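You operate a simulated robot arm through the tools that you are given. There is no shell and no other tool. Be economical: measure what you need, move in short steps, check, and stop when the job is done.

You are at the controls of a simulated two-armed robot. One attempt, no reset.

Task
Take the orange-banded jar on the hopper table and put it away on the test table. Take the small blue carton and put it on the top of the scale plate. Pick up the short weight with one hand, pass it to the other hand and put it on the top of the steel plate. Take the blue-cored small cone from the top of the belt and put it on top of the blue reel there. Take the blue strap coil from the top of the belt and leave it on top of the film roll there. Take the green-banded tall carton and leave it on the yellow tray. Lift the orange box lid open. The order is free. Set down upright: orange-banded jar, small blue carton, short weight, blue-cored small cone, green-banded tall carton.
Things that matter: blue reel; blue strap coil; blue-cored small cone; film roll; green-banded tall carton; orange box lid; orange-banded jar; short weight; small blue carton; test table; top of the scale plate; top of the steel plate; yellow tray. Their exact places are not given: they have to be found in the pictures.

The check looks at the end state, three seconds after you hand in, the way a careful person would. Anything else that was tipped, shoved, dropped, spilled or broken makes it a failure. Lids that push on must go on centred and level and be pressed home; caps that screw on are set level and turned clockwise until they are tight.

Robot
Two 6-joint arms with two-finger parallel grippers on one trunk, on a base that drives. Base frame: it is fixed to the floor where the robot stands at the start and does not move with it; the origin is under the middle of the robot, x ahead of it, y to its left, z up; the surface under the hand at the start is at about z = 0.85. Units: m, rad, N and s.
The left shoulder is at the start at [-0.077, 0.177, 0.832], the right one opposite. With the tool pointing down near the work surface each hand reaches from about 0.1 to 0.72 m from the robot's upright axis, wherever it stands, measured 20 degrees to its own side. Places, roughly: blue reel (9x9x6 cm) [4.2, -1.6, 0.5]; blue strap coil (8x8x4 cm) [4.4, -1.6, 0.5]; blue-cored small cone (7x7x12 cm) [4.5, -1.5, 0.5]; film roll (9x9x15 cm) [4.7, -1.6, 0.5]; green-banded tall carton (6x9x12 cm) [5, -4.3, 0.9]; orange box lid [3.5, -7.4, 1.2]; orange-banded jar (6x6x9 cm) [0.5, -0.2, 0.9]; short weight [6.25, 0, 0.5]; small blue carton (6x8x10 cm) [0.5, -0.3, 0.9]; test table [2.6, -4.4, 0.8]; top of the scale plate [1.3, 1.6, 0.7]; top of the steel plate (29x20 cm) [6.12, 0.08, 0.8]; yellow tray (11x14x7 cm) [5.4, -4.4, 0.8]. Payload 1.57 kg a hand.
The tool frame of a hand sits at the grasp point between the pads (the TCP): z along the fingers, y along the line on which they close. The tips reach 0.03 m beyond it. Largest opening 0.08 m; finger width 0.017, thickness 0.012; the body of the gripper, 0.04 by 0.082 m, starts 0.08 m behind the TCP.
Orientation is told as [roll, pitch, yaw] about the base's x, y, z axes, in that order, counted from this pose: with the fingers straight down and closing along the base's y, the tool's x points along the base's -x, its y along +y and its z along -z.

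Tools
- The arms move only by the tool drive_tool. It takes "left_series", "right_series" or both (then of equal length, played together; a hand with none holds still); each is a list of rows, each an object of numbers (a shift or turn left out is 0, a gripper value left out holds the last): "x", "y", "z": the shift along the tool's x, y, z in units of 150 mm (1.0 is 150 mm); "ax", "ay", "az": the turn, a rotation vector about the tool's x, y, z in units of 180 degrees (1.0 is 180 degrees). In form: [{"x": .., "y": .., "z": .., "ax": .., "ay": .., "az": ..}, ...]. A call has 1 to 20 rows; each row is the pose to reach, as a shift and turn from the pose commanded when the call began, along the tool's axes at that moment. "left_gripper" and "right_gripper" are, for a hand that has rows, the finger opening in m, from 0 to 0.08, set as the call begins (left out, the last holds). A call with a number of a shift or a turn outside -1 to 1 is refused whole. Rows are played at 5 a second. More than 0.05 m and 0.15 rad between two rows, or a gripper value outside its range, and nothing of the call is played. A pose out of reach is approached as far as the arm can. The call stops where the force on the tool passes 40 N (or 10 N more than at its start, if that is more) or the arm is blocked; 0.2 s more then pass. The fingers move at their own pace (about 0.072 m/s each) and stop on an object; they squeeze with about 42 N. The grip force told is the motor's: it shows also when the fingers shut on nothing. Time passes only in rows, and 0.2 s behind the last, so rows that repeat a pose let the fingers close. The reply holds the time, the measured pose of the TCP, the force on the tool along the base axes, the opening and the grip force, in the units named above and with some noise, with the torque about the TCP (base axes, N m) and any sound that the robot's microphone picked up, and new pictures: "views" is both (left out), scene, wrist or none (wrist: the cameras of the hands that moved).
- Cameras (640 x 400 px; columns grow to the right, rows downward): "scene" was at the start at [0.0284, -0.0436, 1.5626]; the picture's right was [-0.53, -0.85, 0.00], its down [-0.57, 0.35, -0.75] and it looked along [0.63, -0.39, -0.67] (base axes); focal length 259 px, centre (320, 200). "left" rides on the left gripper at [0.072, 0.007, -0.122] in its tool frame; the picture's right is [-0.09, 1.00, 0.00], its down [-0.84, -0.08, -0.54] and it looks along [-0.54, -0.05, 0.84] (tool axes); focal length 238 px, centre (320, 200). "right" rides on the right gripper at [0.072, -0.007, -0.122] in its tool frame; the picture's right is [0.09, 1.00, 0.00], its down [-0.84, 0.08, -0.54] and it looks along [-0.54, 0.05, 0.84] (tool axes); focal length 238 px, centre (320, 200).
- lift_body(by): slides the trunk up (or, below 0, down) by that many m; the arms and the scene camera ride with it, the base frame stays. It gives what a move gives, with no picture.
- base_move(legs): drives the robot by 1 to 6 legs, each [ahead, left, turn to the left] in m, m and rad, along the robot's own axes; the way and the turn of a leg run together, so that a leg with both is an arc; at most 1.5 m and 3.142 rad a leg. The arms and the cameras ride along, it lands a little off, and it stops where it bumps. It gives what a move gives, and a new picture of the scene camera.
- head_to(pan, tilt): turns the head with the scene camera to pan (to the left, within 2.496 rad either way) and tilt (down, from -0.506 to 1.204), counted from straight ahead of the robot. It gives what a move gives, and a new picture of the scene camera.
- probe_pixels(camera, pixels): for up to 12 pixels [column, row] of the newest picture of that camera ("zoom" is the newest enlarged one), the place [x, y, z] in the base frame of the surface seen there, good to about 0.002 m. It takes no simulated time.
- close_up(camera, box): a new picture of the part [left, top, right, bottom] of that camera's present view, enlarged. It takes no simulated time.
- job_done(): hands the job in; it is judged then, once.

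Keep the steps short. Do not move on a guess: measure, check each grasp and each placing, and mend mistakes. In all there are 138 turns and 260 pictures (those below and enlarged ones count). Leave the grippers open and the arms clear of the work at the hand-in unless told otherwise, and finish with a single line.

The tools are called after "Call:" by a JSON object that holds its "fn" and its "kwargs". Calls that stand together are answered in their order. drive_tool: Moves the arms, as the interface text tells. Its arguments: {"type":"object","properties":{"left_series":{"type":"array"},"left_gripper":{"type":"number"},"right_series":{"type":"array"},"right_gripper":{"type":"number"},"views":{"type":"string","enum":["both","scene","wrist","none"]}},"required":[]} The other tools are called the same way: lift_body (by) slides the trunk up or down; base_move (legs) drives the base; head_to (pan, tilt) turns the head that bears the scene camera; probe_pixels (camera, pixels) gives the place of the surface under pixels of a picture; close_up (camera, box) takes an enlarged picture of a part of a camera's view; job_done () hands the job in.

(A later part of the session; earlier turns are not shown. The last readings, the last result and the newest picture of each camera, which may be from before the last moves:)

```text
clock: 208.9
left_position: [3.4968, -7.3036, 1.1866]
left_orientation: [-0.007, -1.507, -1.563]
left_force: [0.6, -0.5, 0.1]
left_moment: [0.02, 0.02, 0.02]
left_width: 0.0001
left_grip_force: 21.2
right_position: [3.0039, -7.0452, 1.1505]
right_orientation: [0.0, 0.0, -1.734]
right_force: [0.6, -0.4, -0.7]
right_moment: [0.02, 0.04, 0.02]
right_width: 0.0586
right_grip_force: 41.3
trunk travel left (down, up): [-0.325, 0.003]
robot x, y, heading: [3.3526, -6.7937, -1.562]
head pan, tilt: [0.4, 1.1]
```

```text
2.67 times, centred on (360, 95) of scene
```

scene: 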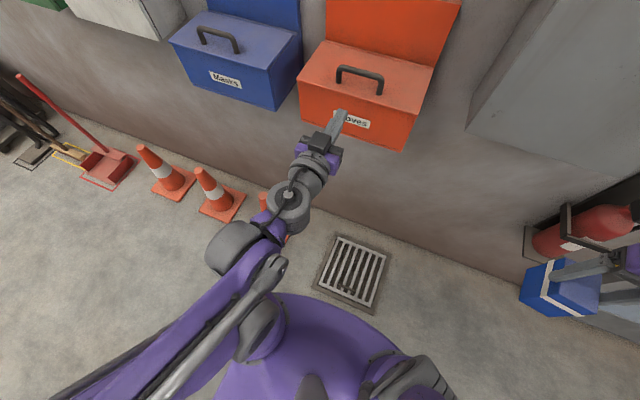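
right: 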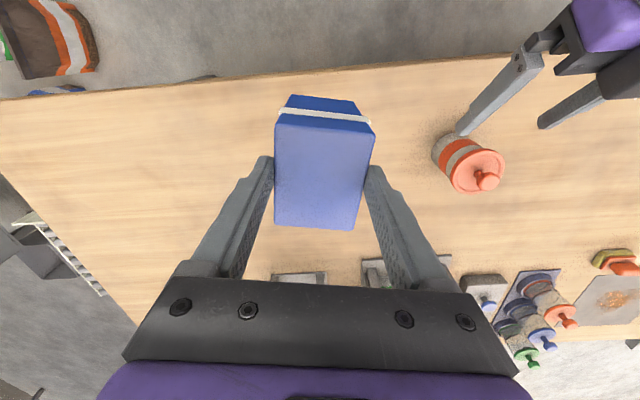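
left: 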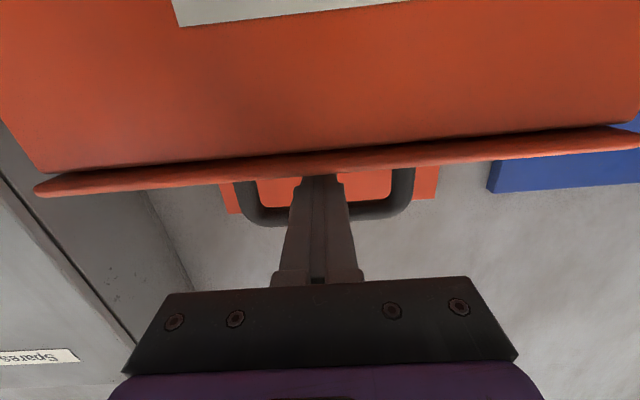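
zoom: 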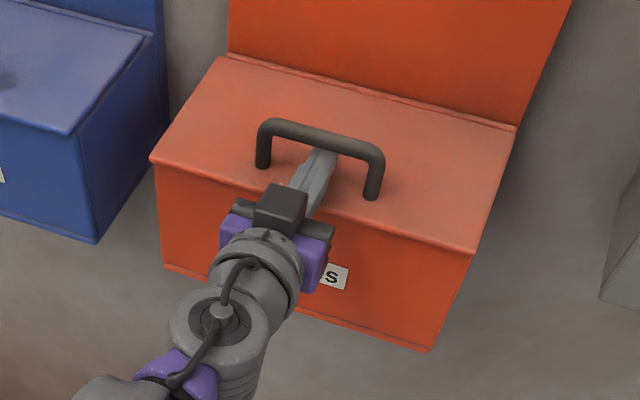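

The fingers are under the bar. I rotate them with the lid about its hinge to about 45°.

Call:
{"fn": "drive_tool", "kwargs": {"left_series": [{"z": 0.0055, "x": -0.122, "ay": 0.0208}, {"z": 0.0253, "x": -0.199, "ay": 0.0417}, {"z": 0.0507, "x": -0.276, "ay": 0.0625}, {"z": 0.083, "x": -0.349, "ay": 0.0833}, {"z": 0.122, "x": -0.42, "ay": 0.104}, {"z": 0.166, "x": -0.487, "ay": 0.125}, {"z": 0.217, "x": -0.549, "ay": 0.146}, {"z": 0.273, "x": -0.607, "ay": 0.167}, {"z": 0.333, "x": -0.66, "ay": 0.1875}], "views": "both"}}

```text
clock: 210.9
left_position: [3.4962, -7.3603, 1.2827]
left_orientation: [0.001, -0.915, -1.568]
left_force: [-0.4, -0.8, -1.5]
left_moment: [0.02, 0.02, -0.01]
left_width: 0.0
left_grip_force: 21.1
right_position: [3.0047, -7.0452, 1.1497]
right_orientation: [0.001, -0.003, -1.734]
right_force: [0.6, 0.6, -2.0]
right_moment: [0.04, -0.02, 0.0]
right_width: 0.059
right_grip_force: 41.6
trunk travel left (down, up): [-0.325, 0.003]
robot x, y, heading: [3.3539, -6.7974, -1.563]
head pan, tilt: [0.4, 1.1]
```

scene: 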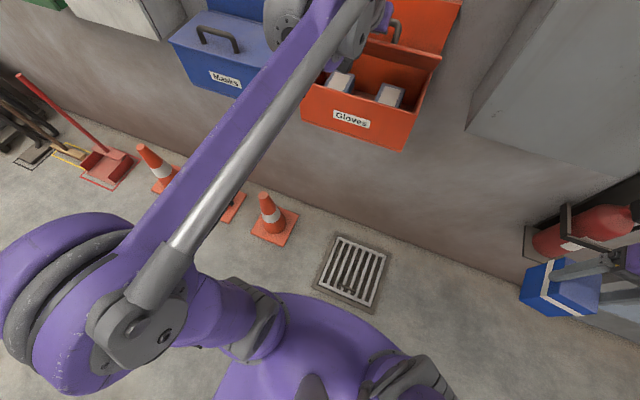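
left: 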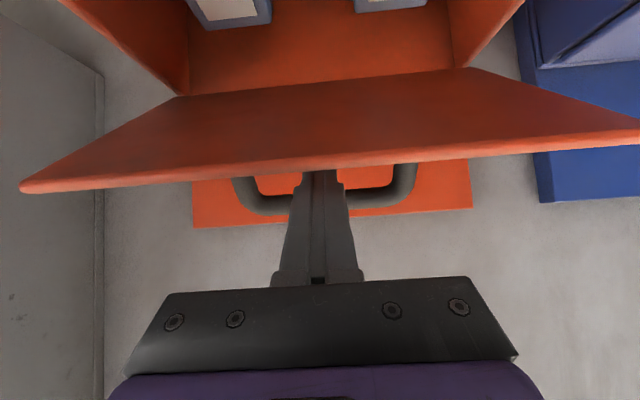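

The lid is opening (about 45°). I continue the arc to about 75°.

Call:
{"fn": "drive_tool", "kwargs": {"left_series": [{"z": 0.027, "x": -0.071, "ay": 0.024}, {"z": 0.061, "x": -0.144, "ay": 0.047}, {"z": 0.101, "x": -0.213, "ay": 0.063}, {"z": 0.147, "x": -0.279, "ay": 0.08}, {"z": 0.199, "x": -0.341, "ay": 0.097}, {"z": 0.255, "x": -0.397, "ay": 0.108}], "views": "both"}}

```text
clock: 212.3
left_position: [3.4967, -7.4277, 1.3067]
left_orientation: [-0.001, -0.577, -1.571]
left_force: [0.5, -1.2, -0.2]
left_moment: [0.01, 0.01, 0.05]
left_width: 0.0
left_grip_force: 21.1
right_position: [3.0036, -7.0445, 1.1506]
right_orientation: [0.0, 0.0, -1.734]
right_force: [-0.1, 0.0, -2.2]
right_moment: [0.01, -0.01, -0.01]
right_width: 0.0587
right_grip_force: 42.0
trunk travel left (down, up): [-0.325, 0.003]
robot x, y, heading: [3.3523, -6.799, -1.564]
head pan, tilt: [0.4, 1.1]
```

scene: 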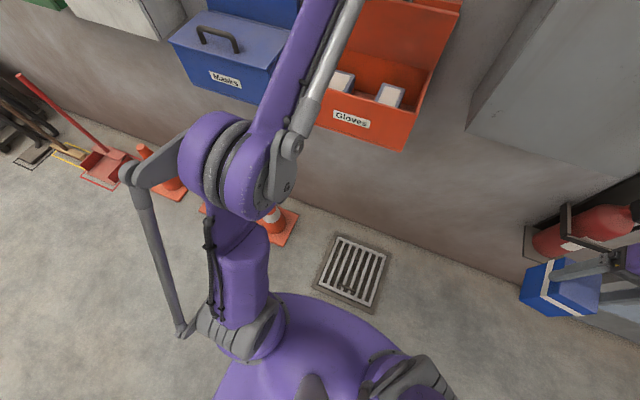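
left: 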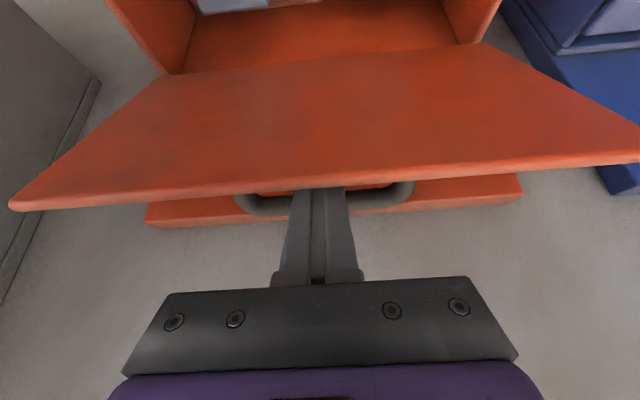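

About 75°. I go on to about 87°.

Call:
{"fn": "drive_tool", "kwargs": {"left_series": [{"z": 0.039, "x": -0.065}, {"z": 0.105, "x": -0.155, "ay": 0.008}], "views": "wrist"}}

Call:
{"fn": "close_up", "kwargs": {"camera": "left", "box": [140, 100, 540, 300]}}

Call:
{"fn": "probe_pixels", "kwargs": {"camera": "zoom", "pixels": [[100, 100], [500, 60], [20, 170], [600, 110], [300, 40], [300, 130]]}}

```text
clock: 212.9
left_position: [3.4961, -7.4519, 1.3076]
left_orientation: [0.0, -0.553, -1.569]
left_force: [0.1, 3.9, -0.4]
left_moment: [0.68, -0.05, -0.11]
left_width: 0.0002
left_grip_force: 21.6
right_position: [3.0038, -7.0444, 1.1505]
right_orientation: [-0.001, -0.001, -1.734]
right_force: [-0.2, -0.4, 0.5]
right_moment: [0.0, 0.01, 0.01]
right_width: 0.0591
right_grip_force: 42.5
trunk travel left (down, up): [-0.325, 0.003]
robot x, y, heading: [3.3542, -6.7956, -1.567]
head pan, tilt: [0.4, 1.1]
```

left: 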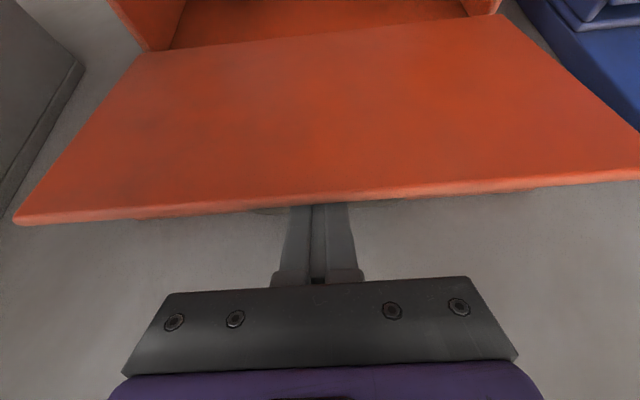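

```text
1.60 times, centred on (340, 200) of left
```

zoom: 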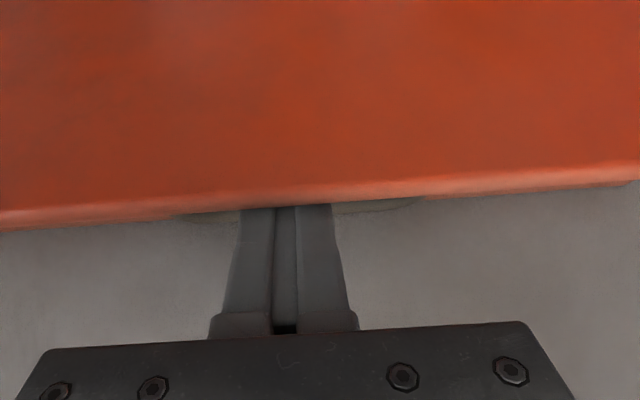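

```text
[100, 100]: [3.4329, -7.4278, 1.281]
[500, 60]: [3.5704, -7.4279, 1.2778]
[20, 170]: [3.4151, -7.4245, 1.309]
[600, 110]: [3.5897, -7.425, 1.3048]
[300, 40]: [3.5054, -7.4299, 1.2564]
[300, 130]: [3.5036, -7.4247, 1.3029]
```

The lid stands at about 84°. I withdraw the fingers along their axis to see whether it holds.

Call:
{"fn": "drive_tool", "kwargs": {"left_series": [{"z": -0.3}, {"z": -0.45}], "views": "wrist"}}

```text
clock: 213.5
left_position: [3.4959, -7.4127, 1.3571]
left_orientation: [0.0, -0.555, -1.568]
left_force: [0.4, -0.5, -0.4]
left_moment: [-0.03, 0.04, 0.0]
left_width: 0.0001
left_grip_force: 21.4
left hand out of reach, approached as far as the arm can: row 2
right_position: [3.0037, -7.0428, 1.1504]
right_orientation: [0.0, -0.002, -1.735]
right_force: [-0.3, 0.8, -0.6]
right_moment: [-0.03, 0.0, -0.01]
right_width: 0.0591
right_grip_force: 42.1
trunk travel left (down, up): [-0.325, 0.003]
robot x, y, heading: [3.3551, -6.794, -1.566]
head pan, tilt: [0.4, 1.1]
```

left: 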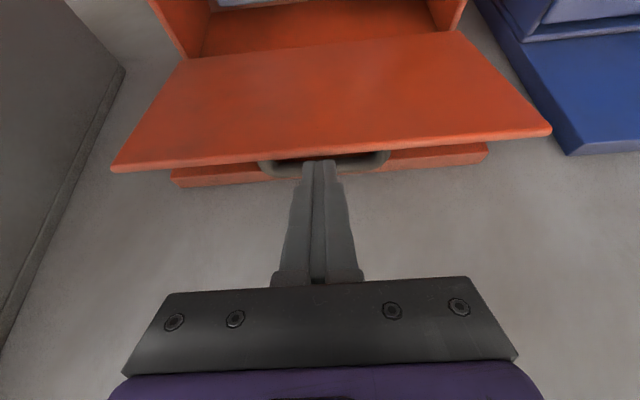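

Call:
{"fn": "drive_tool", "kwargs": {"left_series": [{"x": 0.25, "z": -0.1}, {"x": 0.5, "z": -0.2}, {"x": 0.5, "z": -0.2}, {"x": 0.5, "z": -0.2}], "views": "both"}}

Call:
{"fn": "probe_pixels", "kwargs": {"camera": "left", "pixels": [[330, 60], [330, 100], [330, 140], [250, 120], [400, 110]]}}

```text
clock: 214.5
left_position: [3.4963, -7.3324, 1.3437]
left_orientation: [0.001, -0.554, -1.57]
left_force: [0.8, 0.7, 0.5]
left_moment: [-0.03, 0.02, 0.01]
left_width: 0.0
left_grip_force: 21.1
right_position: [3.0053, -7.0435, 1.1506]
right_orientation: [0.001, -0.002, -1.735]
right_force: [-0.9, 0.1, -1.3]
right_moment: [-0.01, 0.04, -0.04]
right_width: 0.059
right_grip_force: 41.6
trunk travel left (down, up): [-0.325, 0.003]
robot x, y, heading: [3.3551, -6.7964, -1.563]
head pan, tilt: [0.4, 1.1]
```

scene: 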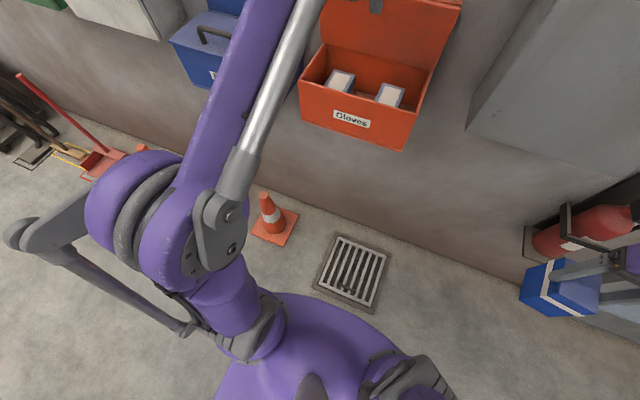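
left: 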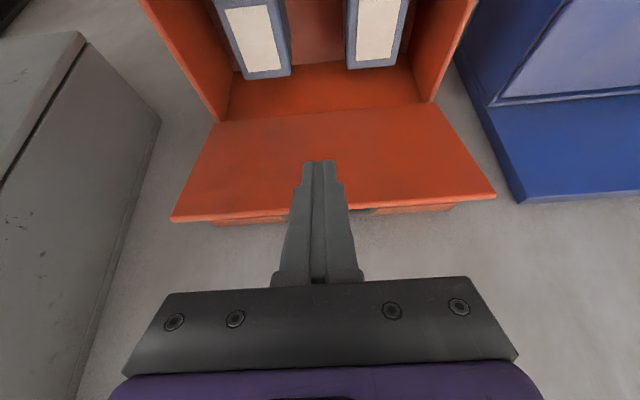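

```text
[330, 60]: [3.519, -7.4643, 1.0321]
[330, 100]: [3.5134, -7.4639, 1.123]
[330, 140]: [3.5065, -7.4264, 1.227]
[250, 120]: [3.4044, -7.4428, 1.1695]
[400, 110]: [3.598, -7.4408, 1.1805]
```

The lid holds by friction. I push it gently from the front with the fingertips to just past vertical.

Call:
{"fn": "drive_tool", "kwargs": {"left_series": [{"z": 0.17, "x": -0.02}, {"z": 0.345, "x": -0.178}, {"z": 0.44, "x": -0.33}, {"z": 0.5, "x": -0.43}, {"z": 0.538, "x": -0.49}, {"z": 0.538, "x": -0.49}], "views": "wrist"}}

Call:
{"fn": "drive_tool", "kwargs": {"left_series": [{"x": 0.25, "z": -0.15}, {"x": 0.5, "z": -0.3}, {"x": 0.75, "z": -0.45}, {"x": 1.0, "z": -0.6}, {"x": 1.0, "z": -0.9}], "views": "both"}}

```text
clock: 215.5
left_position: [3.4959, -7.4155, 1.3129]
left_orientation: [-0.001, -0.534, -1.571]
left_force: [0.2, 16.9, -0.1]
left_moment: [0.38, 0.07, 0.0]
left_width: 0.0
left_grip_force: 21.1
right_position: [3.0042, -7.0441, 1.1501]
right_orientation: [0.001, -0.001, -1.735]
right_force: [-0.7, -1.0, -1.2]
right_moment: [0.03, 0.01, 0.01]
right_width: 0.059
right_grip_force: 41.7
trunk travel left (down, up): [-0.325, 0.003]
robot x, y, heading: [3.3572, -6.7958, -1.563]
head pan, tilt: [0.4, 1.1]
stopped in row 4 (left hand): the force on the tool passed its limit at 54 N (the readings are from after the stop); the commanded pose is now the measured one
```

left: 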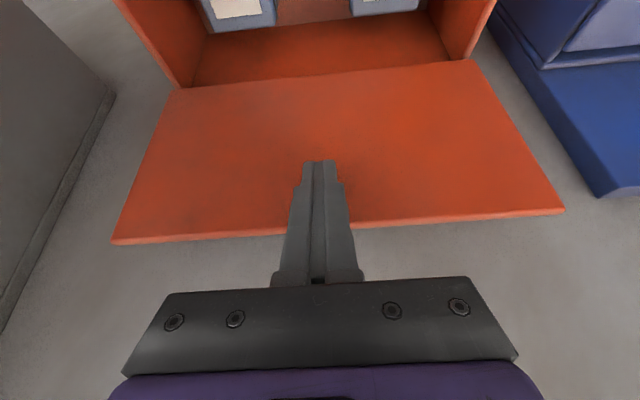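

```text
clock: 216.7
left_position: [3.497, -7.2211, 1.3508]
left_orientation: [0.0, -0.538, -1.572]
left_force: [0.9, 0.4, 0.3]
left_moment: [0.01, 0.01, 0.0]
left_width: 0.0
left_grip_force: 21.3
right_position: [3.0044, -7.0456, 1.1505]
right_orientation: [0.0, -0.001, -1.734]
right_force: [0.4, -1.0, -1.3]
right_moment: [0.01, 0.03, 0.02]
right_width: 0.0591
right_grip_force: 41.5
trunk travel left (down, up): [-0.325, 0.003]
robot x, y, heading: [3.3573, -6.795, -1.561]
head pan, tilt: [0.4, 1.1]
```

scene: 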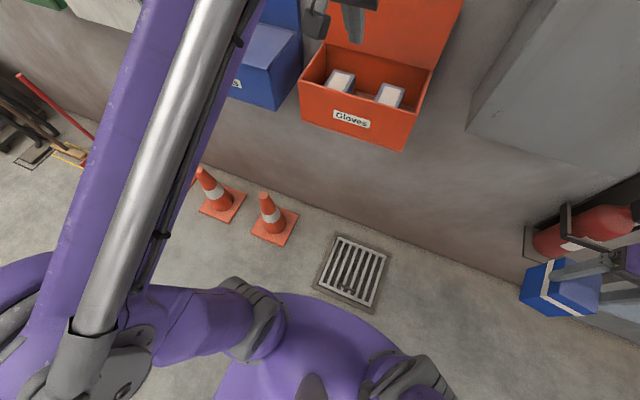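
left: 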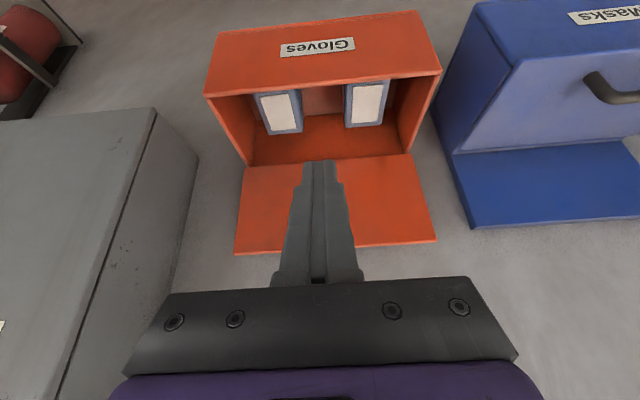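

The lid was pushed to its stop. I verify its angle, then back away.

Call:
{"fn": "probe_pixels", "kwargs": {"camera": "left", "pixels": [[260, 180], [260, 210], [260, 240], [400, 180], [410, 230]]}}

Call:
{"fn": "base_move", "kwargs": {"legs": [[-0.35, 0, 0]]}}

Call:
{"fn": "head_to", "kwargs": {"pan": 0.0, "tilt": 0.45}}

```text
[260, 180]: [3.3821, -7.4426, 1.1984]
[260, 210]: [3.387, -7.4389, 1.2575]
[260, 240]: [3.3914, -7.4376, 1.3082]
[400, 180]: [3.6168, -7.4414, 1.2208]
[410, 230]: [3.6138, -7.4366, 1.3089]
```

```text
clock: 219.0
left_position: [3.4935, -6.8727, 1.3516]
left_orientation: [0.001, -0.535, -1.571]
left_force: [-0.1, -0.5, -1.0]
left_moment: [-0.01, 0.01, 0.01]
left_width: 0.0
left_grip_force: 21.3
right_position: [3.0032, -6.6966, 1.1508]
right_orientation: [0.002, -0.001, -1.737]
right_force: [-0.5, -0.5, -0.5]
right_moment: [-0.03, -0.03, -0.02]
right_width: 0.0586
right_grip_force: 42.1
trunk travel left (down, up): [-0.325, 0.003]
robot x, y, heading: [3.3577, -6.4542, -1.568]
head pan, tilt: [0.4, 1.1]
```

scene: 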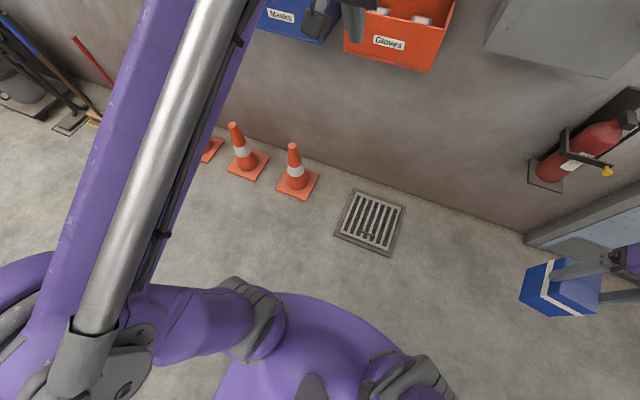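

```text
clock: 220.0
left_position: [3.4933, -6.8719, 1.3499]
left_orientation: [0.0, -0.537, -1.571]
left_force: [0.6, -0.2, 0.0]
left_moment: [0.01, -0.02, 0.0]
left_width: 0.0003
left_grip_force: 21.7
right_position: [3.002, -6.6961, 1.1505]
right_orientation: [0.001, -0.001, -1.737]
right_force: [0.8, 0.4, -0.7]
right_moment: [0.02, -0.03, -0.01]
right_width: 0.0589
right_grip_force: 42.0
trunk travel left (down, up): [-0.325, 0.003]
robot x, y, heading: [3.3543, -6.4508, -1.567]
head pan, tilt: [0.0, 0.45]
```

scene: 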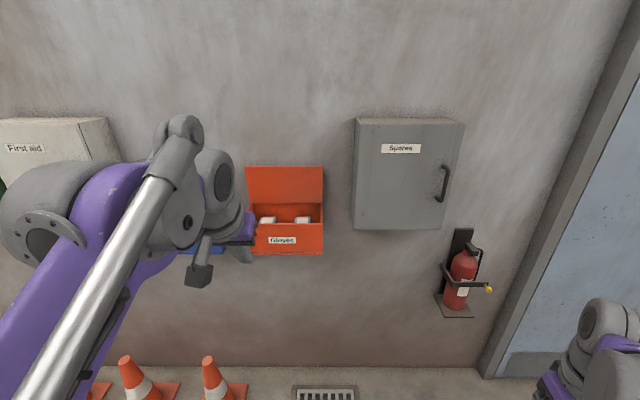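

The lid is open at its stop (≈87°). Next the belt items. I strafe into the corridor, reverse out and turn to face the belt.

Call:
{"fn": "base_move", "kwargs": {"legs": [[0, 0.8, 0], [-1.1, 0, 0], [-1.1, 0, 0], [-1.05, 0, 0], [0, 0, 1.57], [0, 0, 1.568]]}}

Call:
{"fn": "head_to", "kwargs": {"pan": -0.1, "tilt": 0.55}}

```text
clock: 250.1
left_position: [4.0892, -2.7583, 1.3511]
left_orientation: [-0.016, -0.544, 1.455]
left_force: [8.1, 1.4, 0.5]
left_moment: [-0.07, 0.21, -0.02]
left_width: 0.0
left_grip_force: 20.9
right_position: [4.5508, -2.9899, 1.15]
right_orientation: [0.002, -0.002, 1.293]
right_force: [-0.1, -0.9, -0.8]
right_moment: [0.02, -0.02, 0.01]
right_width: 0.0588
right_grip_force: 41.9
trunk travel left (down, up): [-0.325, 0.003]
robot x, y, heading: [4.1736, -3.1951, 1.465]
head pan, tilt: [0.0, 0.45]
stopped in leg 6: the force on the tool passed its limit at 59 N (the readings are from after the stop); the commanded pose is now the measured one
```

scene: 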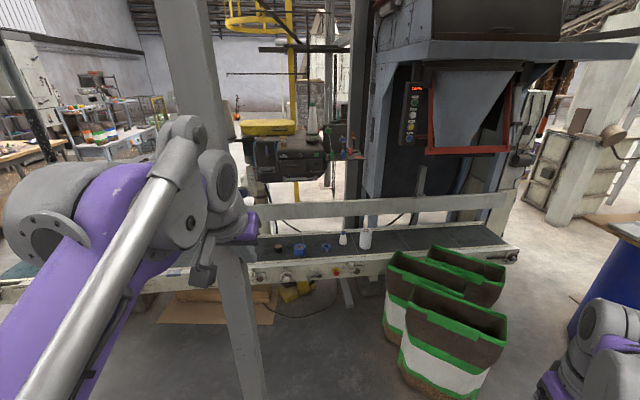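

```text
clock: 250.8
left_position: [4.0892, -2.7571, 1.3515]
left_orientation: [-0.015, -0.54, 1.454]
left_force: [8.3, -0.1, -1.8]
left_moment: [0.0, 0.17, 0.05]
left_width: 0.0
left_grip_force: 21.1
right_position: [4.5506, -2.9906, 1.1503]
right_orientation: [0.003, -0.001, 1.291]
right_force: [0.3, 0.0, -0.6]
right_moment: [-0.01, 0.03, -0.02]
right_width: 0.0589
right_grip_force: 42.6
trunk travel left (down, up): [-0.325, 0.003]
robot x, y, heading: [4.1701, -3.1962, 1.46]
head pan, tilt: [-0.099, 0.55]
```

scene: 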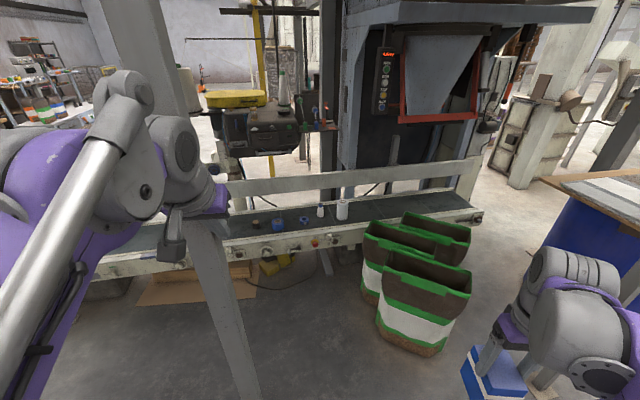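

The left hand touched a canopy post (fixed steel). I turn back a little, and measure post, belt, items and sacks.

Call:
{"fn": "base_move", "kwargs": {"legs": [[-0.05, 0, -0.15]]}}

Call:
{"fn": "probe_pixels", "kwargs": {"camera": "scene", "pixels": [[205, 240], [250, 390], [160, 40], [365, 270], [385, 330], [230, 243], [470, 215], [270, 170], [430, 185], [400, 200]]}}

Call:
{"fn": "close_up", "kwargs": {"camera": "scene", "box": [220, 150, 420, 290]}}

```text
clock: 251.8
left_position: [4.1443, -2.7965, 1.3512]
left_orientation: [-0.015, -0.541, 1.307]
left_force: [-0.7, 1.4, -0.5]
left_moment: [-0.01, -0.02, 0.01]
left_width: 0.0001
left_grip_force: 21.4
right_position: [4.5676, -3.0947, 1.1513]
right_orientation: [0.0, -0.002, 1.143]
right_force: [0.1, 0.1, -0.5]
right_moment: [-0.01, 0.01, 0.01]
right_width: 0.0588
right_grip_force: 41.9
trunk travel left (down, up): [-0.325, 0.003]
robot x, y, heading: [4.1631, -3.2415, 1.31]
head pan, tilt: [-0.099, 0.55]
```

scene: 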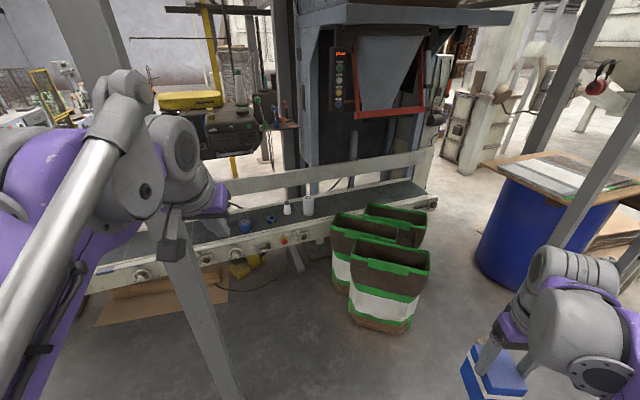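

```text
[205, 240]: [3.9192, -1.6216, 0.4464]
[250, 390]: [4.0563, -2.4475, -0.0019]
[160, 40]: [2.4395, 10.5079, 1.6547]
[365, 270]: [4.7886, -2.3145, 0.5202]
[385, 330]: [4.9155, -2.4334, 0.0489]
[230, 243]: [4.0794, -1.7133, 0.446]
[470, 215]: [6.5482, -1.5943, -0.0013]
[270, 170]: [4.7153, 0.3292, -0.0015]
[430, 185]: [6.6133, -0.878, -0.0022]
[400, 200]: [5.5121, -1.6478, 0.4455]
```

```text
2.86 times, centred on (320, 220) of scene
```

zoom: 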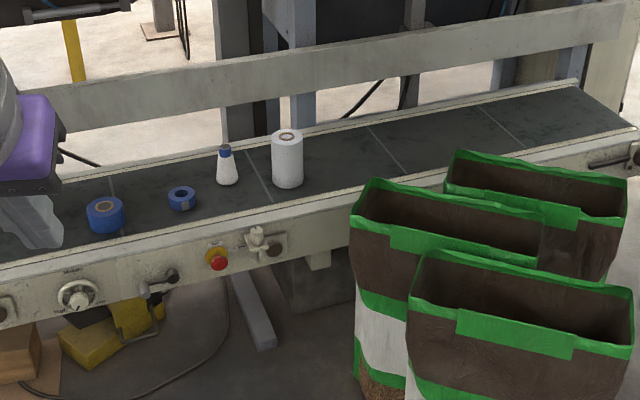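

In the close-up: blue reel (105,213), strap coil (182,198), cone (227,165), film roll (287,158). I measure them plus the post and sacks.

Call:
{"fn": "probe_pixels", "kwargs": {"camera": "zoom", "pixels": [[104, 206], [105, 225], [182, 190], [182, 204], [225, 148], [227, 178], [287, 135], [287, 170], [275, 205], [300, 110], [355, 190], [415, 260]]}}

Call:
{"fn": "probe_pixels", "kwargs": {"camera": "scene", "pixels": [[205, 340], [95, 40], [340, 290], [352, 315], [300, 250], [240, 240], [375, 265], [425, 275]]}}

```text
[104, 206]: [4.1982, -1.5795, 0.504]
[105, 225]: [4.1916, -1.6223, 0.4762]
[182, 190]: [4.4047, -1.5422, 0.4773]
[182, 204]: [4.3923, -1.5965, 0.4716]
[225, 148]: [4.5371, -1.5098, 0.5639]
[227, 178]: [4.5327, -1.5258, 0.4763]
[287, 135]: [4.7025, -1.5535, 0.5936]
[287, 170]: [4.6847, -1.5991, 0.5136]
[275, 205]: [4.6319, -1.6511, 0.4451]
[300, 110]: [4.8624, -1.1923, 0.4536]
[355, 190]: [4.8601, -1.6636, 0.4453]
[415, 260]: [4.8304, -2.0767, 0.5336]
```

```text
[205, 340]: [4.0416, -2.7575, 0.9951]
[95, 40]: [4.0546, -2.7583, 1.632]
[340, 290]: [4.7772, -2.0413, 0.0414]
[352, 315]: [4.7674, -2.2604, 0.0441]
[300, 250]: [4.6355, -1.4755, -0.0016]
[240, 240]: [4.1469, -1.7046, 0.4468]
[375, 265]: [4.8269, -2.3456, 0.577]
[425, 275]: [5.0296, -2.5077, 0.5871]
```

Belt top z 0.445. I'll stand at about (4.45,-2.1), between post (4.05,-2.76) and sacks (x>4.77). First tuck the left hand: vertical, lower, inward, opened; then sidestep, straighten and drive in.

Call:
{"fn": "drive_tool", "kwargs": {"left_series": [{"x": 0.1, "y": -0.13, "z": 0.16, "ay": 0.035}, {"x": 0.2, "y": -0.26, "z": 0.32, "ay": 0.07}, {"x": 0.3, "y": -0.39, "z": 0.48, "ay": 0.105}, {"x": 0.4, "y": -0.52, "z": 0.64, "ay": 0.14}, {"x": 0.48, "y": -0.6, "z": 0.8, "ay": 0.172}], "left_gripper": 0.08, "views": "none"}}

Call:
{"fn": "base_move", "kwargs": {"legs": [[0, -0.3, 0], [0, 0, 0.261], [0.6, 0, 0], [0.55, 0, 0]]}}

Call:
{"fn": "lift_body", "kwargs": {"by": -0.27}}

Call:
{"fn": "head_to", "kwargs": {"pan": 0.05, "tilt": 0.85}}

```text
clock: 253.0
left_position: [4.2341, -2.8217, 1.2139]
left_orientation: [-0.013, 0.0, 1.3]
left_force: [0.4, -0.8, 0.0]
left_moment: [-0.01, 0.02, 0.04]
left_width: 0.0797
left_grip_force: 0.0
right_position: [4.568, -3.0962, 1.1505]
right_orientation: [0.0, -0.001, 1.142]
right_force: [0.5, 0.7, -1.2]
right_moment: [0.02, 0.02, 0.01]
right_width: 0.0591
right_grip_force: 42.4
trunk travel left (down, up): [-0.325, 0.003]
robot x, y, heading: [4.1609, -3.2452, 1.313]
head pan, tilt: [-0.099, 0.55]
```

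```text
clock: 262.9
left_position: [4.4077, -1.752, 1.2138]
left_orientation: [-0.014, -0.001, 1.562]
left_force: [0.1, 0.0, 0.2]
left_moment: [0.02, -0.01, -0.03]
left_width: 0.0799
left_grip_force: 0.0
right_position: [4.8018, -1.9296, 1.1495]
right_orientation: [0.0, -0.001, 1.403]
right_force: [1.0, 0.5, -1.1]
right_moment: [0.02, 0.01, 0.03]
right_width: 0.0592
right_grip_force: 41.8
trunk travel left (down, up): [-0.325, 0.003]
robot x, y, heading: [4.4468, -2.1785, 1.572]
head pan, tilt: [-0.099, 0.55]
```

scene: 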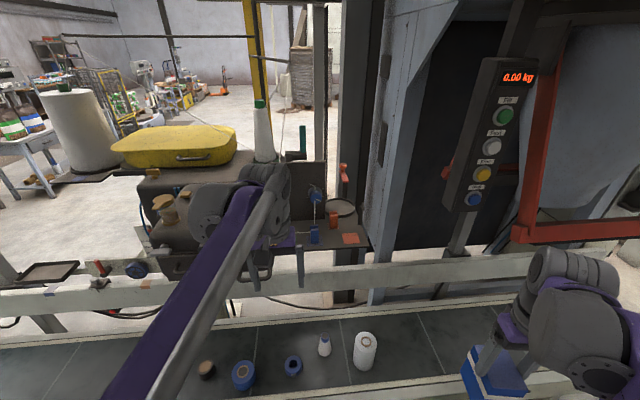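

```text
clock: 265.6
left_position: [4.4072, -1.7508, 0.9448]
left_orientation: [-0.012, -0.002, 1.56]
left_force: [-1.0, -0.9, -0.3]
left_moment: [0.0, -0.03, 0.0]
left_width: 0.0798
left_grip_force: 0.1
right_position: [4.8005, -1.9297, 0.8806]
right_orientation: [0.002, -0.001, 1.402]
right_force: [0.0, -0.2, -0.6]
right_moment: [0.01, 0.02, -0.02]
right_width: 0.0589
right_grip_force: 41.7
trunk travel left (down, up): [-0.055, 0.273]
robot x, y, heading: [4.447, -2.1807, 1.571]
head pan, tilt: [-0.099, 0.55]
```

```text
clock: 266.4
left_position: [4.4078, -1.7505, 0.9434]
left_orientation: [-0.013, -0.002, 1.561]
left_force: [0.6, 0.2, 0.3]
left_moment: [0.03, -0.02, -0.01]
left_width: 0.08
left_grip_force: 0.0
right_position: [4.8009, -1.929, 0.8803]
right_orientation: [0.001, -0.002, 1.403]
right_force: [0.4, 0.0, -0.5]
right_moment: [0.02, 0.01, 0.0]
right_width: 0.0591
right_grip_force: 42.1
trunk travel left (down, up): [-0.055, 0.273]
robot x, y, heading: [4.4489, -2.1773, 1.574]
head pan, tilt: [0.051, 0.85]
```

scene: 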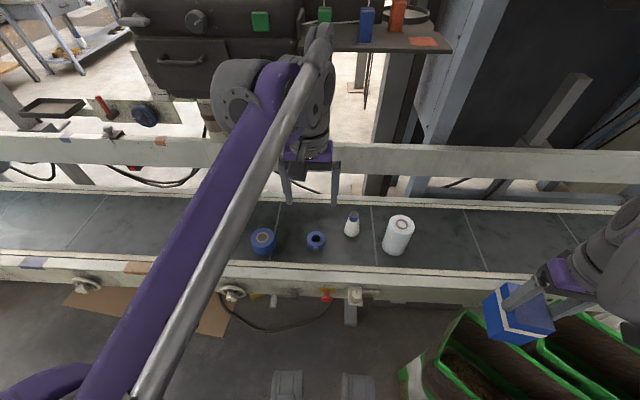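

I enlarge the items for exact centres.

Call:
{"fn": "close_up", "kwargs": {"camera": "scene", "box": [240, 200, 430, 270]}}

Call:
{"fn": "probe_pixels", "kwargs": {"camera": "zoom", "pixels": [[45, 125], [110, 125], [78, 108], [78, 150], [78, 128], [225, 125], [285, 122], [256, 110], [256, 138], [256, 125], [256, 160], [205, 100]]}}

Call:
{"fn": "probe_pixels", "kwargs": {"camera": "zoom", "pixels": [[382, 45], [395, 45], [355, 110], [395, 112], [375, 125], [372, 85], [500, 75], [578, 75], [540, 55], [540, 95], [540, 75], [525, 160]]}}

```text
3.37 times, centred on (335, 235) of scene
```

zoom: 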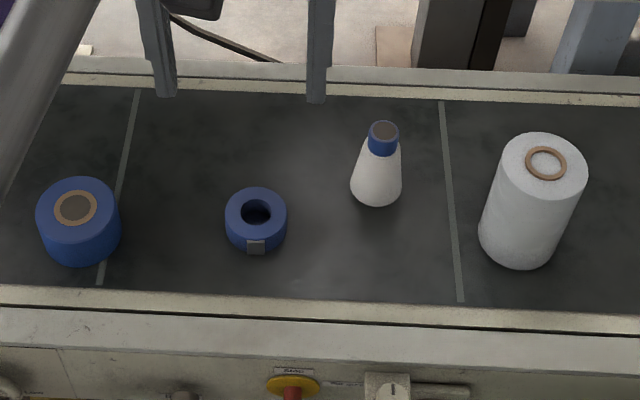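

```text
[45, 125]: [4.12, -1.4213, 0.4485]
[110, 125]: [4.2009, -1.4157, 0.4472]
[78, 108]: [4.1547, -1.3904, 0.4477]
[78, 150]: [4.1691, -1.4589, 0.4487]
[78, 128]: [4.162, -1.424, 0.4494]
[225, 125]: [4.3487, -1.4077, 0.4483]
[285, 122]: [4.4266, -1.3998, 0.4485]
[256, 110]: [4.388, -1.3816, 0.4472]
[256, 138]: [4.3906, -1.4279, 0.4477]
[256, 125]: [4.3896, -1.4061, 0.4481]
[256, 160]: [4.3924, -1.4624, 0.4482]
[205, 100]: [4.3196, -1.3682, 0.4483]
```

```text
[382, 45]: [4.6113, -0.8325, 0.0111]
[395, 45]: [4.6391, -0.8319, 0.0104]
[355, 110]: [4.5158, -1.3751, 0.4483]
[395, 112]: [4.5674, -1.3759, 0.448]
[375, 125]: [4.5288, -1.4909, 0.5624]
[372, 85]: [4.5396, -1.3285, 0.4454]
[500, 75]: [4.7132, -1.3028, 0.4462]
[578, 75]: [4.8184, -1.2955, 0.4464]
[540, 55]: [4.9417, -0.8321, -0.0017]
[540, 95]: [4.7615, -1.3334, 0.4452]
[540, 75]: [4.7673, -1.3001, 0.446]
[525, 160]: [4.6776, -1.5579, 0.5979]
```

Now with the correct pixels of this close-up.

Call:
{"fn": "probe_pixels", "kwargs": {"camera": "zoom", "pixels": [[42, 208], [112, 208], [76, 185], [76, 228], [228, 212], [284, 212], [256, 192], [256, 232], [256, 210], [242, 205], [270, 205], [256, 222]]}}

Call:
{"fn": "probe_pixels", "kwargs": {"camera": "zoom", "pixels": [[383, 131], [355, 185], [400, 183], [376, 202], [372, 132], [396, 132], [545, 163], [504, 155], [583, 165], [540, 137], [545, 195], [376, 150]]}}

```text
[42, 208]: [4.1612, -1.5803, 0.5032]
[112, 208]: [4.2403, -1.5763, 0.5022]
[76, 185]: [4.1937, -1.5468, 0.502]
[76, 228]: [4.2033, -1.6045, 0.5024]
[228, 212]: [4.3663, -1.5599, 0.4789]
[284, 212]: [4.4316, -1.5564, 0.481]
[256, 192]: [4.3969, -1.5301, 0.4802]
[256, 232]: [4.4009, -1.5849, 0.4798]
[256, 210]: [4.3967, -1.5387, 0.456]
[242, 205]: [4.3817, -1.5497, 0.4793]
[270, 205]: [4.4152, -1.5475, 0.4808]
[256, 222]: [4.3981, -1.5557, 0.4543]
```

```text
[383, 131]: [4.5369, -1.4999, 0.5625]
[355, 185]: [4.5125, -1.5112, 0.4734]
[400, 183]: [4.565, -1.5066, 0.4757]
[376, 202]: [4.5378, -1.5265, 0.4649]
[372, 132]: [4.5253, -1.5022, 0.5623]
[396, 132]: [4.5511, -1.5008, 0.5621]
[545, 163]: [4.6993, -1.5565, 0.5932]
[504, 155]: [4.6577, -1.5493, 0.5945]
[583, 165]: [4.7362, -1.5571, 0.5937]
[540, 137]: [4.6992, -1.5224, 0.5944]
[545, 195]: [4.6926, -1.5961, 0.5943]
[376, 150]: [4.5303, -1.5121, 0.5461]
```

Measured: reel centre (4.2005,-1.576) top 0.5025; coil (4.399,-1.558) top 0.480, Ø≈7 cm; cone (4.538,-1.501) top 0.5625; film roll (4.697,-1.558) top 0.594. I move the base 0.1 m nearer, then the left hand toward the cone.

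Call:
{"fn": "base_move", "kwargs": {"legs": [[0.1, 0, 0]]}}

Call:
{"fn": "drive_tool", "kwargs": {"left_series": [{"x": -0.16, "y": -0.17, "z": 0.2, "ax": -0.002}, {"x": -0.32, "y": -0.34, "z": 0.4, "ax": -0.0041}, {"x": -0.48, "y": -0.52, "z": 0.6, "ax": -0.0041}, {"x": -0.64, "y": -0.69, "z": 0.8, "ax": -0.0041}, {"x": -0.8, "y": -0.87, "z": 1.0, "ax": -0.0041}], "views": "both"}}

```text
clock: 267.6
left_position: [4.4077, -1.6582, 0.9461]
left_orientation: [-0.012, -0.007, 1.559]
left_force: [0.3, -0.4, 0.0]
left_moment: [-0.01, -0.05, -0.02]
left_width: 0.0801
left_grip_force: 0.0
right_position: [4.8007, -1.835, 0.8826]
right_orientation: [0.002, -0.007, 1.403]
right_force: [0.0, 0.6, -0.6]
right_moment: [-0.05, 0.01, -0.02]
right_width: 0.0592
right_grip_force: 42.2
trunk travel left (down, up): [-0.055, 0.273]
robot x, y, heading: [4.4455, -2.0755, 1.573]
head pan, tilt: [0.051, 0.85]
```

scene: 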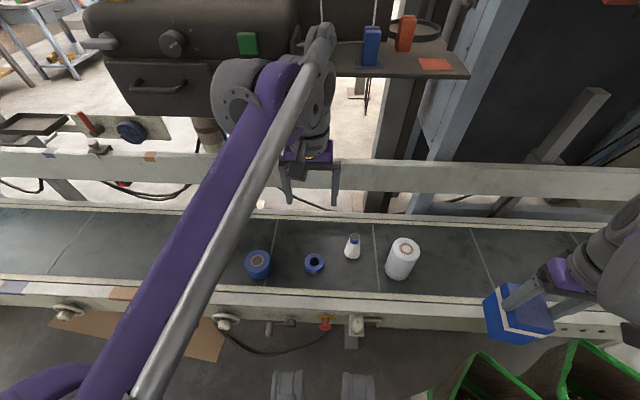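

```text
clock: 268.8
left_position: [4.5408, -1.5325, 0.7969]
left_orientation: [0.002, 0.001, 1.56]
left_force: [0.3, 0.5, -0.2]
left_moment: [0.0, 0.02, 0.0]
left_width: 0.08
left_grip_force: 0.1
right_position: [4.8016, -1.8296, 0.8802]
right_orientation: [0.001, -0.001, 1.403]
right_force: [-0.3, -0.6, -0.7]
right_moment: [-0.01, 0.02, -0.01]
right_width: 0.0591
right_grip_force: 42.0
trunk travel left (down, up): [-0.055, 0.273]
robot x, y, heading: [4.4448, -2.0766, 1.577]
head pan, tilt: [0.051, 0.85]
```

scene: 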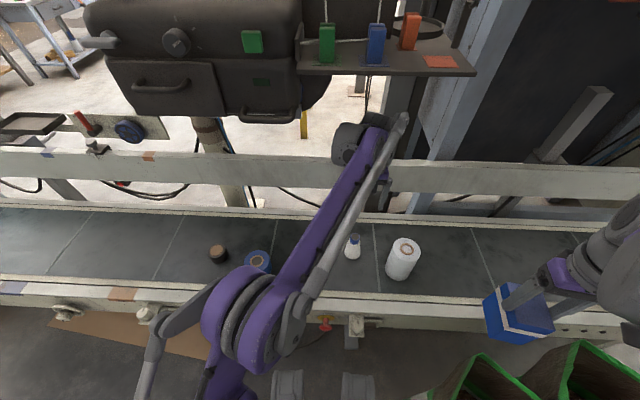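
left: 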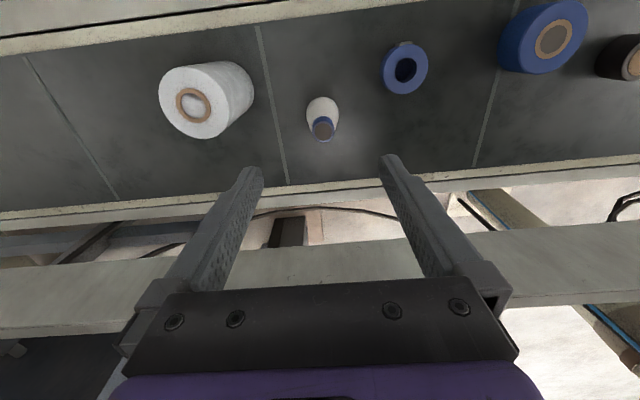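

I check the cone from the left camera, then descend.

Call:
{"fn": "probe_pixels", "kwargs": {"camera": "left", "pixels": [[323, 130], [314, 128], [333, 128], [322, 104], [309, 110], [336, 110]]}}

Call:
{"fn": "drive_tool", "kwargs": {"left_series": [{"x": -0.05, "y": 0.02, "z": 0.25}, {"x": -0.1, "y": 0.02, "z": 0.5}, {"x": -0.16, "y": 0.02, "z": 0.75}, {"x": -0.21, "y": 0.02, "z": 0.95}], "views": "wrist"}}

```text
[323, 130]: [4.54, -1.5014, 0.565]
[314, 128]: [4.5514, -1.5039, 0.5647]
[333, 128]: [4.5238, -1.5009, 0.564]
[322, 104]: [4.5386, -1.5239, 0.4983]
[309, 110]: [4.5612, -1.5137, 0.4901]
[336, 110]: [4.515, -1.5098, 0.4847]
```

```text
clock: 269.8
left_position: [4.5405, -1.5015, 0.653]
left_orientation: [0.0, -0.002, 1.56]
left_force: [0.9, 0.3, -0.1]
left_moment: [-0.05, -0.02, -0.02]
left_width: 0.08
left_grip_force: 0.0
right_position: [4.8006, -1.8295, 0.8821]
right_orientation: [0.0, -0.001, 1.404]
right_force: [-1.3, 0.0, -0.7]
right_moment: [0.04, -0.02, -0.01]
right_width: 0.0589
right_grip_force: 41.5
trunk travel left (down, up): [-0.055, 0.273]
robot x, y, heading: [4.4477, -2.0786, 1.573]
head pan, tilt: [0.051, 0.85]
```

left: 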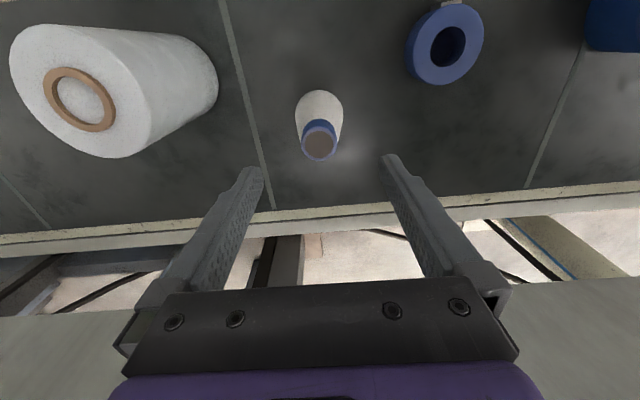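

Call:
{"fn": "drive_tool", "kwargs": {"left_series": [{"z": 0.3, "y": 0.01}, {"z": 0.6, "y": 0.015}, {"z": 0.85, "y": 0.018}, {"z": 1.0, "y": 0.018}], "views": "none"}}

Call:
{"fn": "drive_tool", "kwargs": {"left_series": [{}, {}, {}, {}, {"z": -0.1}, {"z": -0.3}, {"z": -0.5}], "left_gripper": 0.0, "views": "both"}}

```text
clock: 270.8
left_position: [4.5346, -1.5003, 0.5029]
left_orientation: [0.001, -0.003, 1.56]
left_force: [-0.5, -0.4, 0.0]
left_moment: [0.0, 0.01, -0.02]
left_width: 0.0799
left_grip_force: 0.1
right_position: [4.8003, -1.8292, 0.8805]
right_orientation: [0.0, -0.001, 1.403]
right_force: [-0.5, -0.1, -1.0]
right_moment: [0.0, 0.0, 0.01]
right_width: 0.0591
right_grip_force: 42.5
trunk travel left (down, up): [-0.055, 0.273]
robot x, y, heading: [4.4538, -2.0775, 1.572]
head pan, tilt: [0.051, 0.85]
```

```text
clock: 272.4
left_position: [4.5367, -1.502, 0.5796]
left_orientation: [-0.003, -0.002, 1.559]
left_force: [0.0, -0.3, -2.3]
left_moment: [0.0, 0.0, 0.01]
left_width: 0.0571
left_grip_force: 42.0
right_position: [4.8004, -1.8296, 0.8815]
right_orientation: [0.001, -0.001, 1.402]
right_force: [-0.2, 0.2, -1.0]
right_moment: [0.03, -0.01, 0.02]
right_width: 0.059
right_grip_force: 42.0
trunk travel left (down, up): [-0.055, 0.273]
robot x, y, heading: [4.4474, -2.0824, 1.572]
head pan, tilt: [0.051, 0.85]
```

scene: 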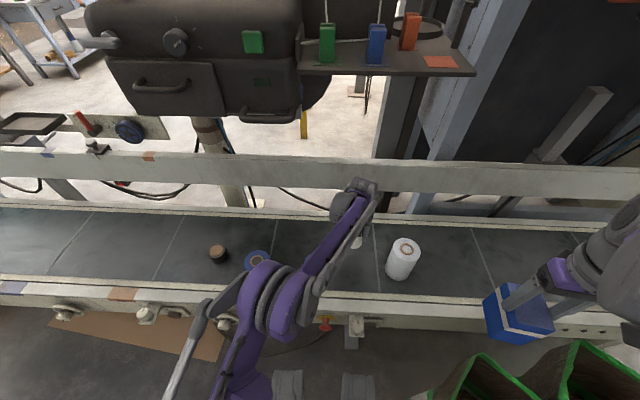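
left: 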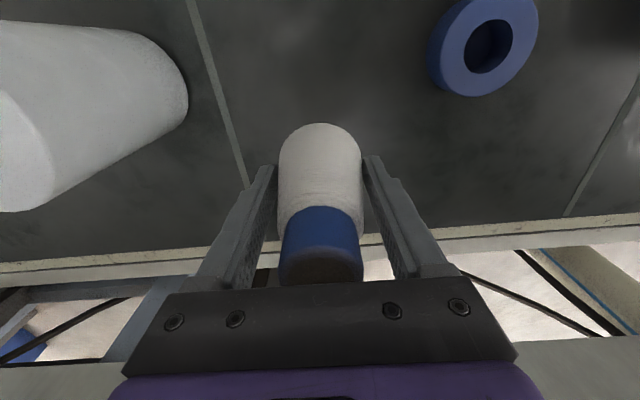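

Cone held. I raise a bit more and carry it left toward the reel.

Call:
{"fn": "drive_tool", "kwargs": {"left_series": [{"z": -0.2, "y": 0.1}, {"z": -0.3, "y": 0.35}, {"z": -0.3, "y": 0.6, "x": 0.1}, {"z": -0.3, "y": 0.85, "x": 0.15}, {"z": -0.3, "y": 1.0, "x": 0.2}], "views": "none"}}

Call:
{"fn": "drive_tool", "kwargs": {"left_series": [{"y": 0.3, "x": 0.1}, {"y": 0.6, "x": 0.2}, {"y": 0.85, "x": 0.25}, {"y": 1.0, "x": 0.28}], "views": "both"}}

```text
clock: 273.6
left_position: [4.3841, -1.531, 0.6238]
left_orientation: [-0.001, 0.0, 1.559]
left_force: [0.3, 0.1, -2.4]
left_moment: [0.0, -0.02, -0.03]
left_width: 0.0567
left_grip_force: 42.5
right_position: [4.7999, -1.8295, 0.8806]
right_orientation: [0.001, -0.003, 1.403]
right_force: [0.6, 0.7, -0.9]
right_moment: [-0.01, -0.03, 0.0]
right_width: 0.0589
right_grip_force: 42.3
trunk travel left (down, up): [-0.055, 0.273]
robot x, y, heading: [4.4458, -2.0792, 1.576]
head pan, tilt: [0.051, 0.85]
```

```text
clock: 274.6
left_position: [4.2349, -1.5703, 0.6228]
left_orientation: [0.0, -0.002, 1.561]
left_force: [-0.5, -0.1, -2.3]
left_moment: [-0.01, -0.01, -0.02]
left_width: 0.0572
left_grip_force: 42.4
right_position: [4.8008, -1.8294, 0.8803]
right_orientation: [0.001, -0.002, 1.403]
right_force: [0.5, -0.1, -1.0]
right_moment: [-0.01, 0.01, 0.0]
right_width: 0.0591
right_grip_force: 42.0
trunk travel left (down, up): [-0.055, 0.273]
robot x, y, heading: [4.4483, -2.0746, 1.57]
head pan, tilt: [0.051, 0.85]
```

scene: 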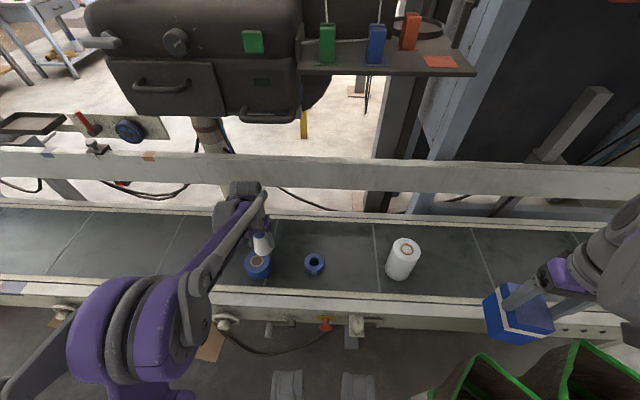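
left: 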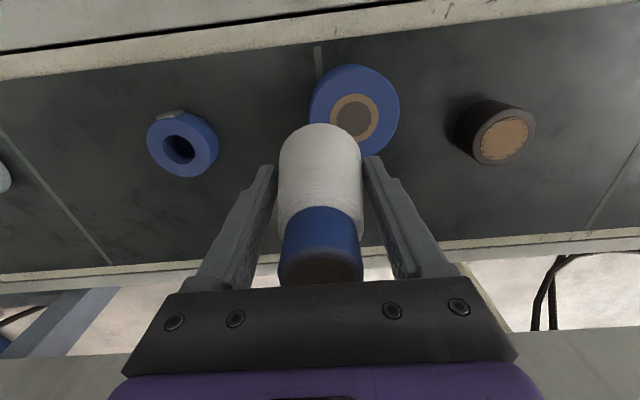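

Call:
{"fn": "probe_pixels", "kwargs": {"camera": "left", "pixels": [[354, 118], [312, 108], [397, 108], [350, 68], [335, 118], [376, 118], [354, 97]]}}

Call:
{"fn": "drive_tool", "kwargs": {"left_series": [{"y": 0.12, "x": 0.02}, {"y": 0.229, "x": 0.037, "z": 0.05}, {"y": 0.229, "x": 0.037, "z": 0.15}, {"y": 0.229, "x": 0.037, "z": 0.25}], "views": "both"}}

```text
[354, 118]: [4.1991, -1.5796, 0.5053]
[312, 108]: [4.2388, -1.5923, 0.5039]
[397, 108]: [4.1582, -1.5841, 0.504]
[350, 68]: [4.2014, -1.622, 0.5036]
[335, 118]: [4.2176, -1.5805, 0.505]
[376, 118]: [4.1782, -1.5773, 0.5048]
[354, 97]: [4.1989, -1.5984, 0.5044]
```

```text
clock: 275.6
left_position: [4.2, -1.5758, 0.586]
left_orientation: [-0.001, 0.001, 1.559]
left_force: [-0.1, 0.3, -1.8]
left_moment: [-0.02, 0.03, -0.02]
left_width: 0.0571
left_grip_force: 41.5
right_position: [4.8, -1.8295, 0.8813]
right_orientation: [0.001, -0.001, 1.404]
right_force: [-0.4, 0.2, -0.7]
right_moment: [-0.03, -0.03, 0.04]
right_width: 0.059
right_grip_force: 41.8
trunk travel left (down, up): [-0.055, 0.273]
robot x, y, heading: [4.448, -2.0773, 1.575]
head pan, tilt: [0.051, 0.85]
```

scene: 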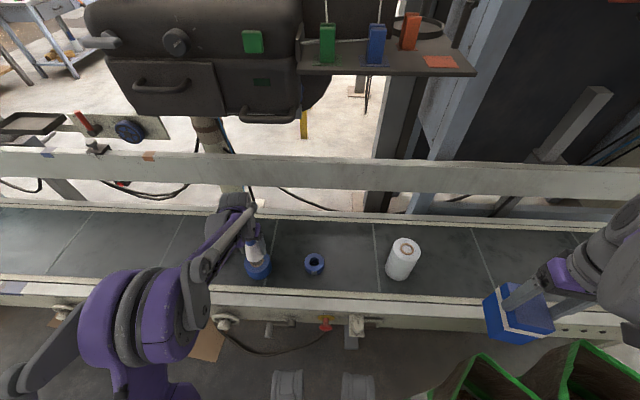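
left: 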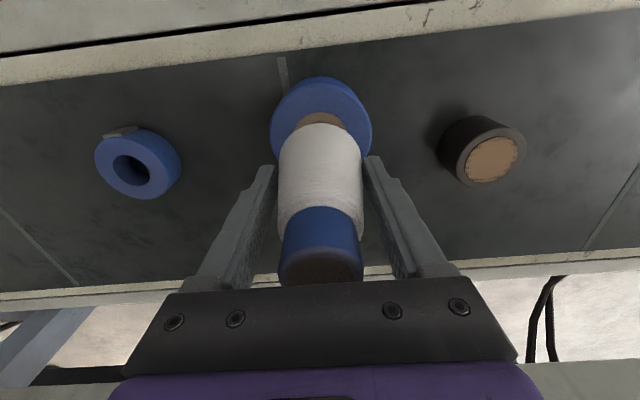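

Centred over the reel. Lower gently to contact near z 0.559.

Call:
{"fn": "drive_tool", "kwargs": {"left_series": [{"z": 0.08, "x": 0.01}, {"z": 0.14, "x": 0.015}, {"z": 0.165, "x": 0.015}, {"z": 0.175, "x": 0.015}, {"z": 0.182, "x": 0.015}], "views": "none"}}

```text
clock: 276.8
left_position: [4.2004, -1.5763, 0.5587]
left_orientation: [-0.001, 0.0, 1.559]
left_force: [-0.1, -0.7, -1.9]
left_moment: [0.06, -0.01, 0.01]
left_width: 0.0571
left_grip_force: 41.7
right_position: [4.8008, -1.8304, 0.8803]
right_orientation: [-0.001, -0.002, 1.403]
right_force: [-0.5, -0.1, 0.0]
right_moment: [0.01, 0.01, 0.0]
right_width: 0.0587
right_grip_force: 41.8
trunk travel left (down, up): [-0.055, 0.273]
robot x, y, heading: [4.4415, -2.0804, 1.568]
head pan, tilt: [0.051, 0.85]
```

Call:
{"fn": "drive_tool", "kwargs": {"left_series": [{"z": 0.006}, {"z": 0.012}, {"z": 0.018}, {"z": 0.018}], "views": "none"}}

```text
clock: 277.8
left_position: [4.1992, -1.5768, 0.5576]
left_orientation: [0.002, -0.005, 1.558]
left_force: [-2.0, 8.6, 34.5]
left_moment: [0.27, 0.09, 0.0]
left_width: 0.0573
left_grip_force: 42.2
right_position: [4.8011, -1.8318, 0.8809]
right_orientation: [0.001, -0.005, 1.403]
right_force: [0.3, -0.7, -1.1]
right_moment: [-0.02, 0.02, 0.01]
right_width: 0.0591
right_grip_force: 41.7
trunk travel left (down, up): [-0.055, 0.273]
robot x, y, heading: [4.4442, -2.0758, 1.569]
head pan, tilt: [0.051, 0.85]
```

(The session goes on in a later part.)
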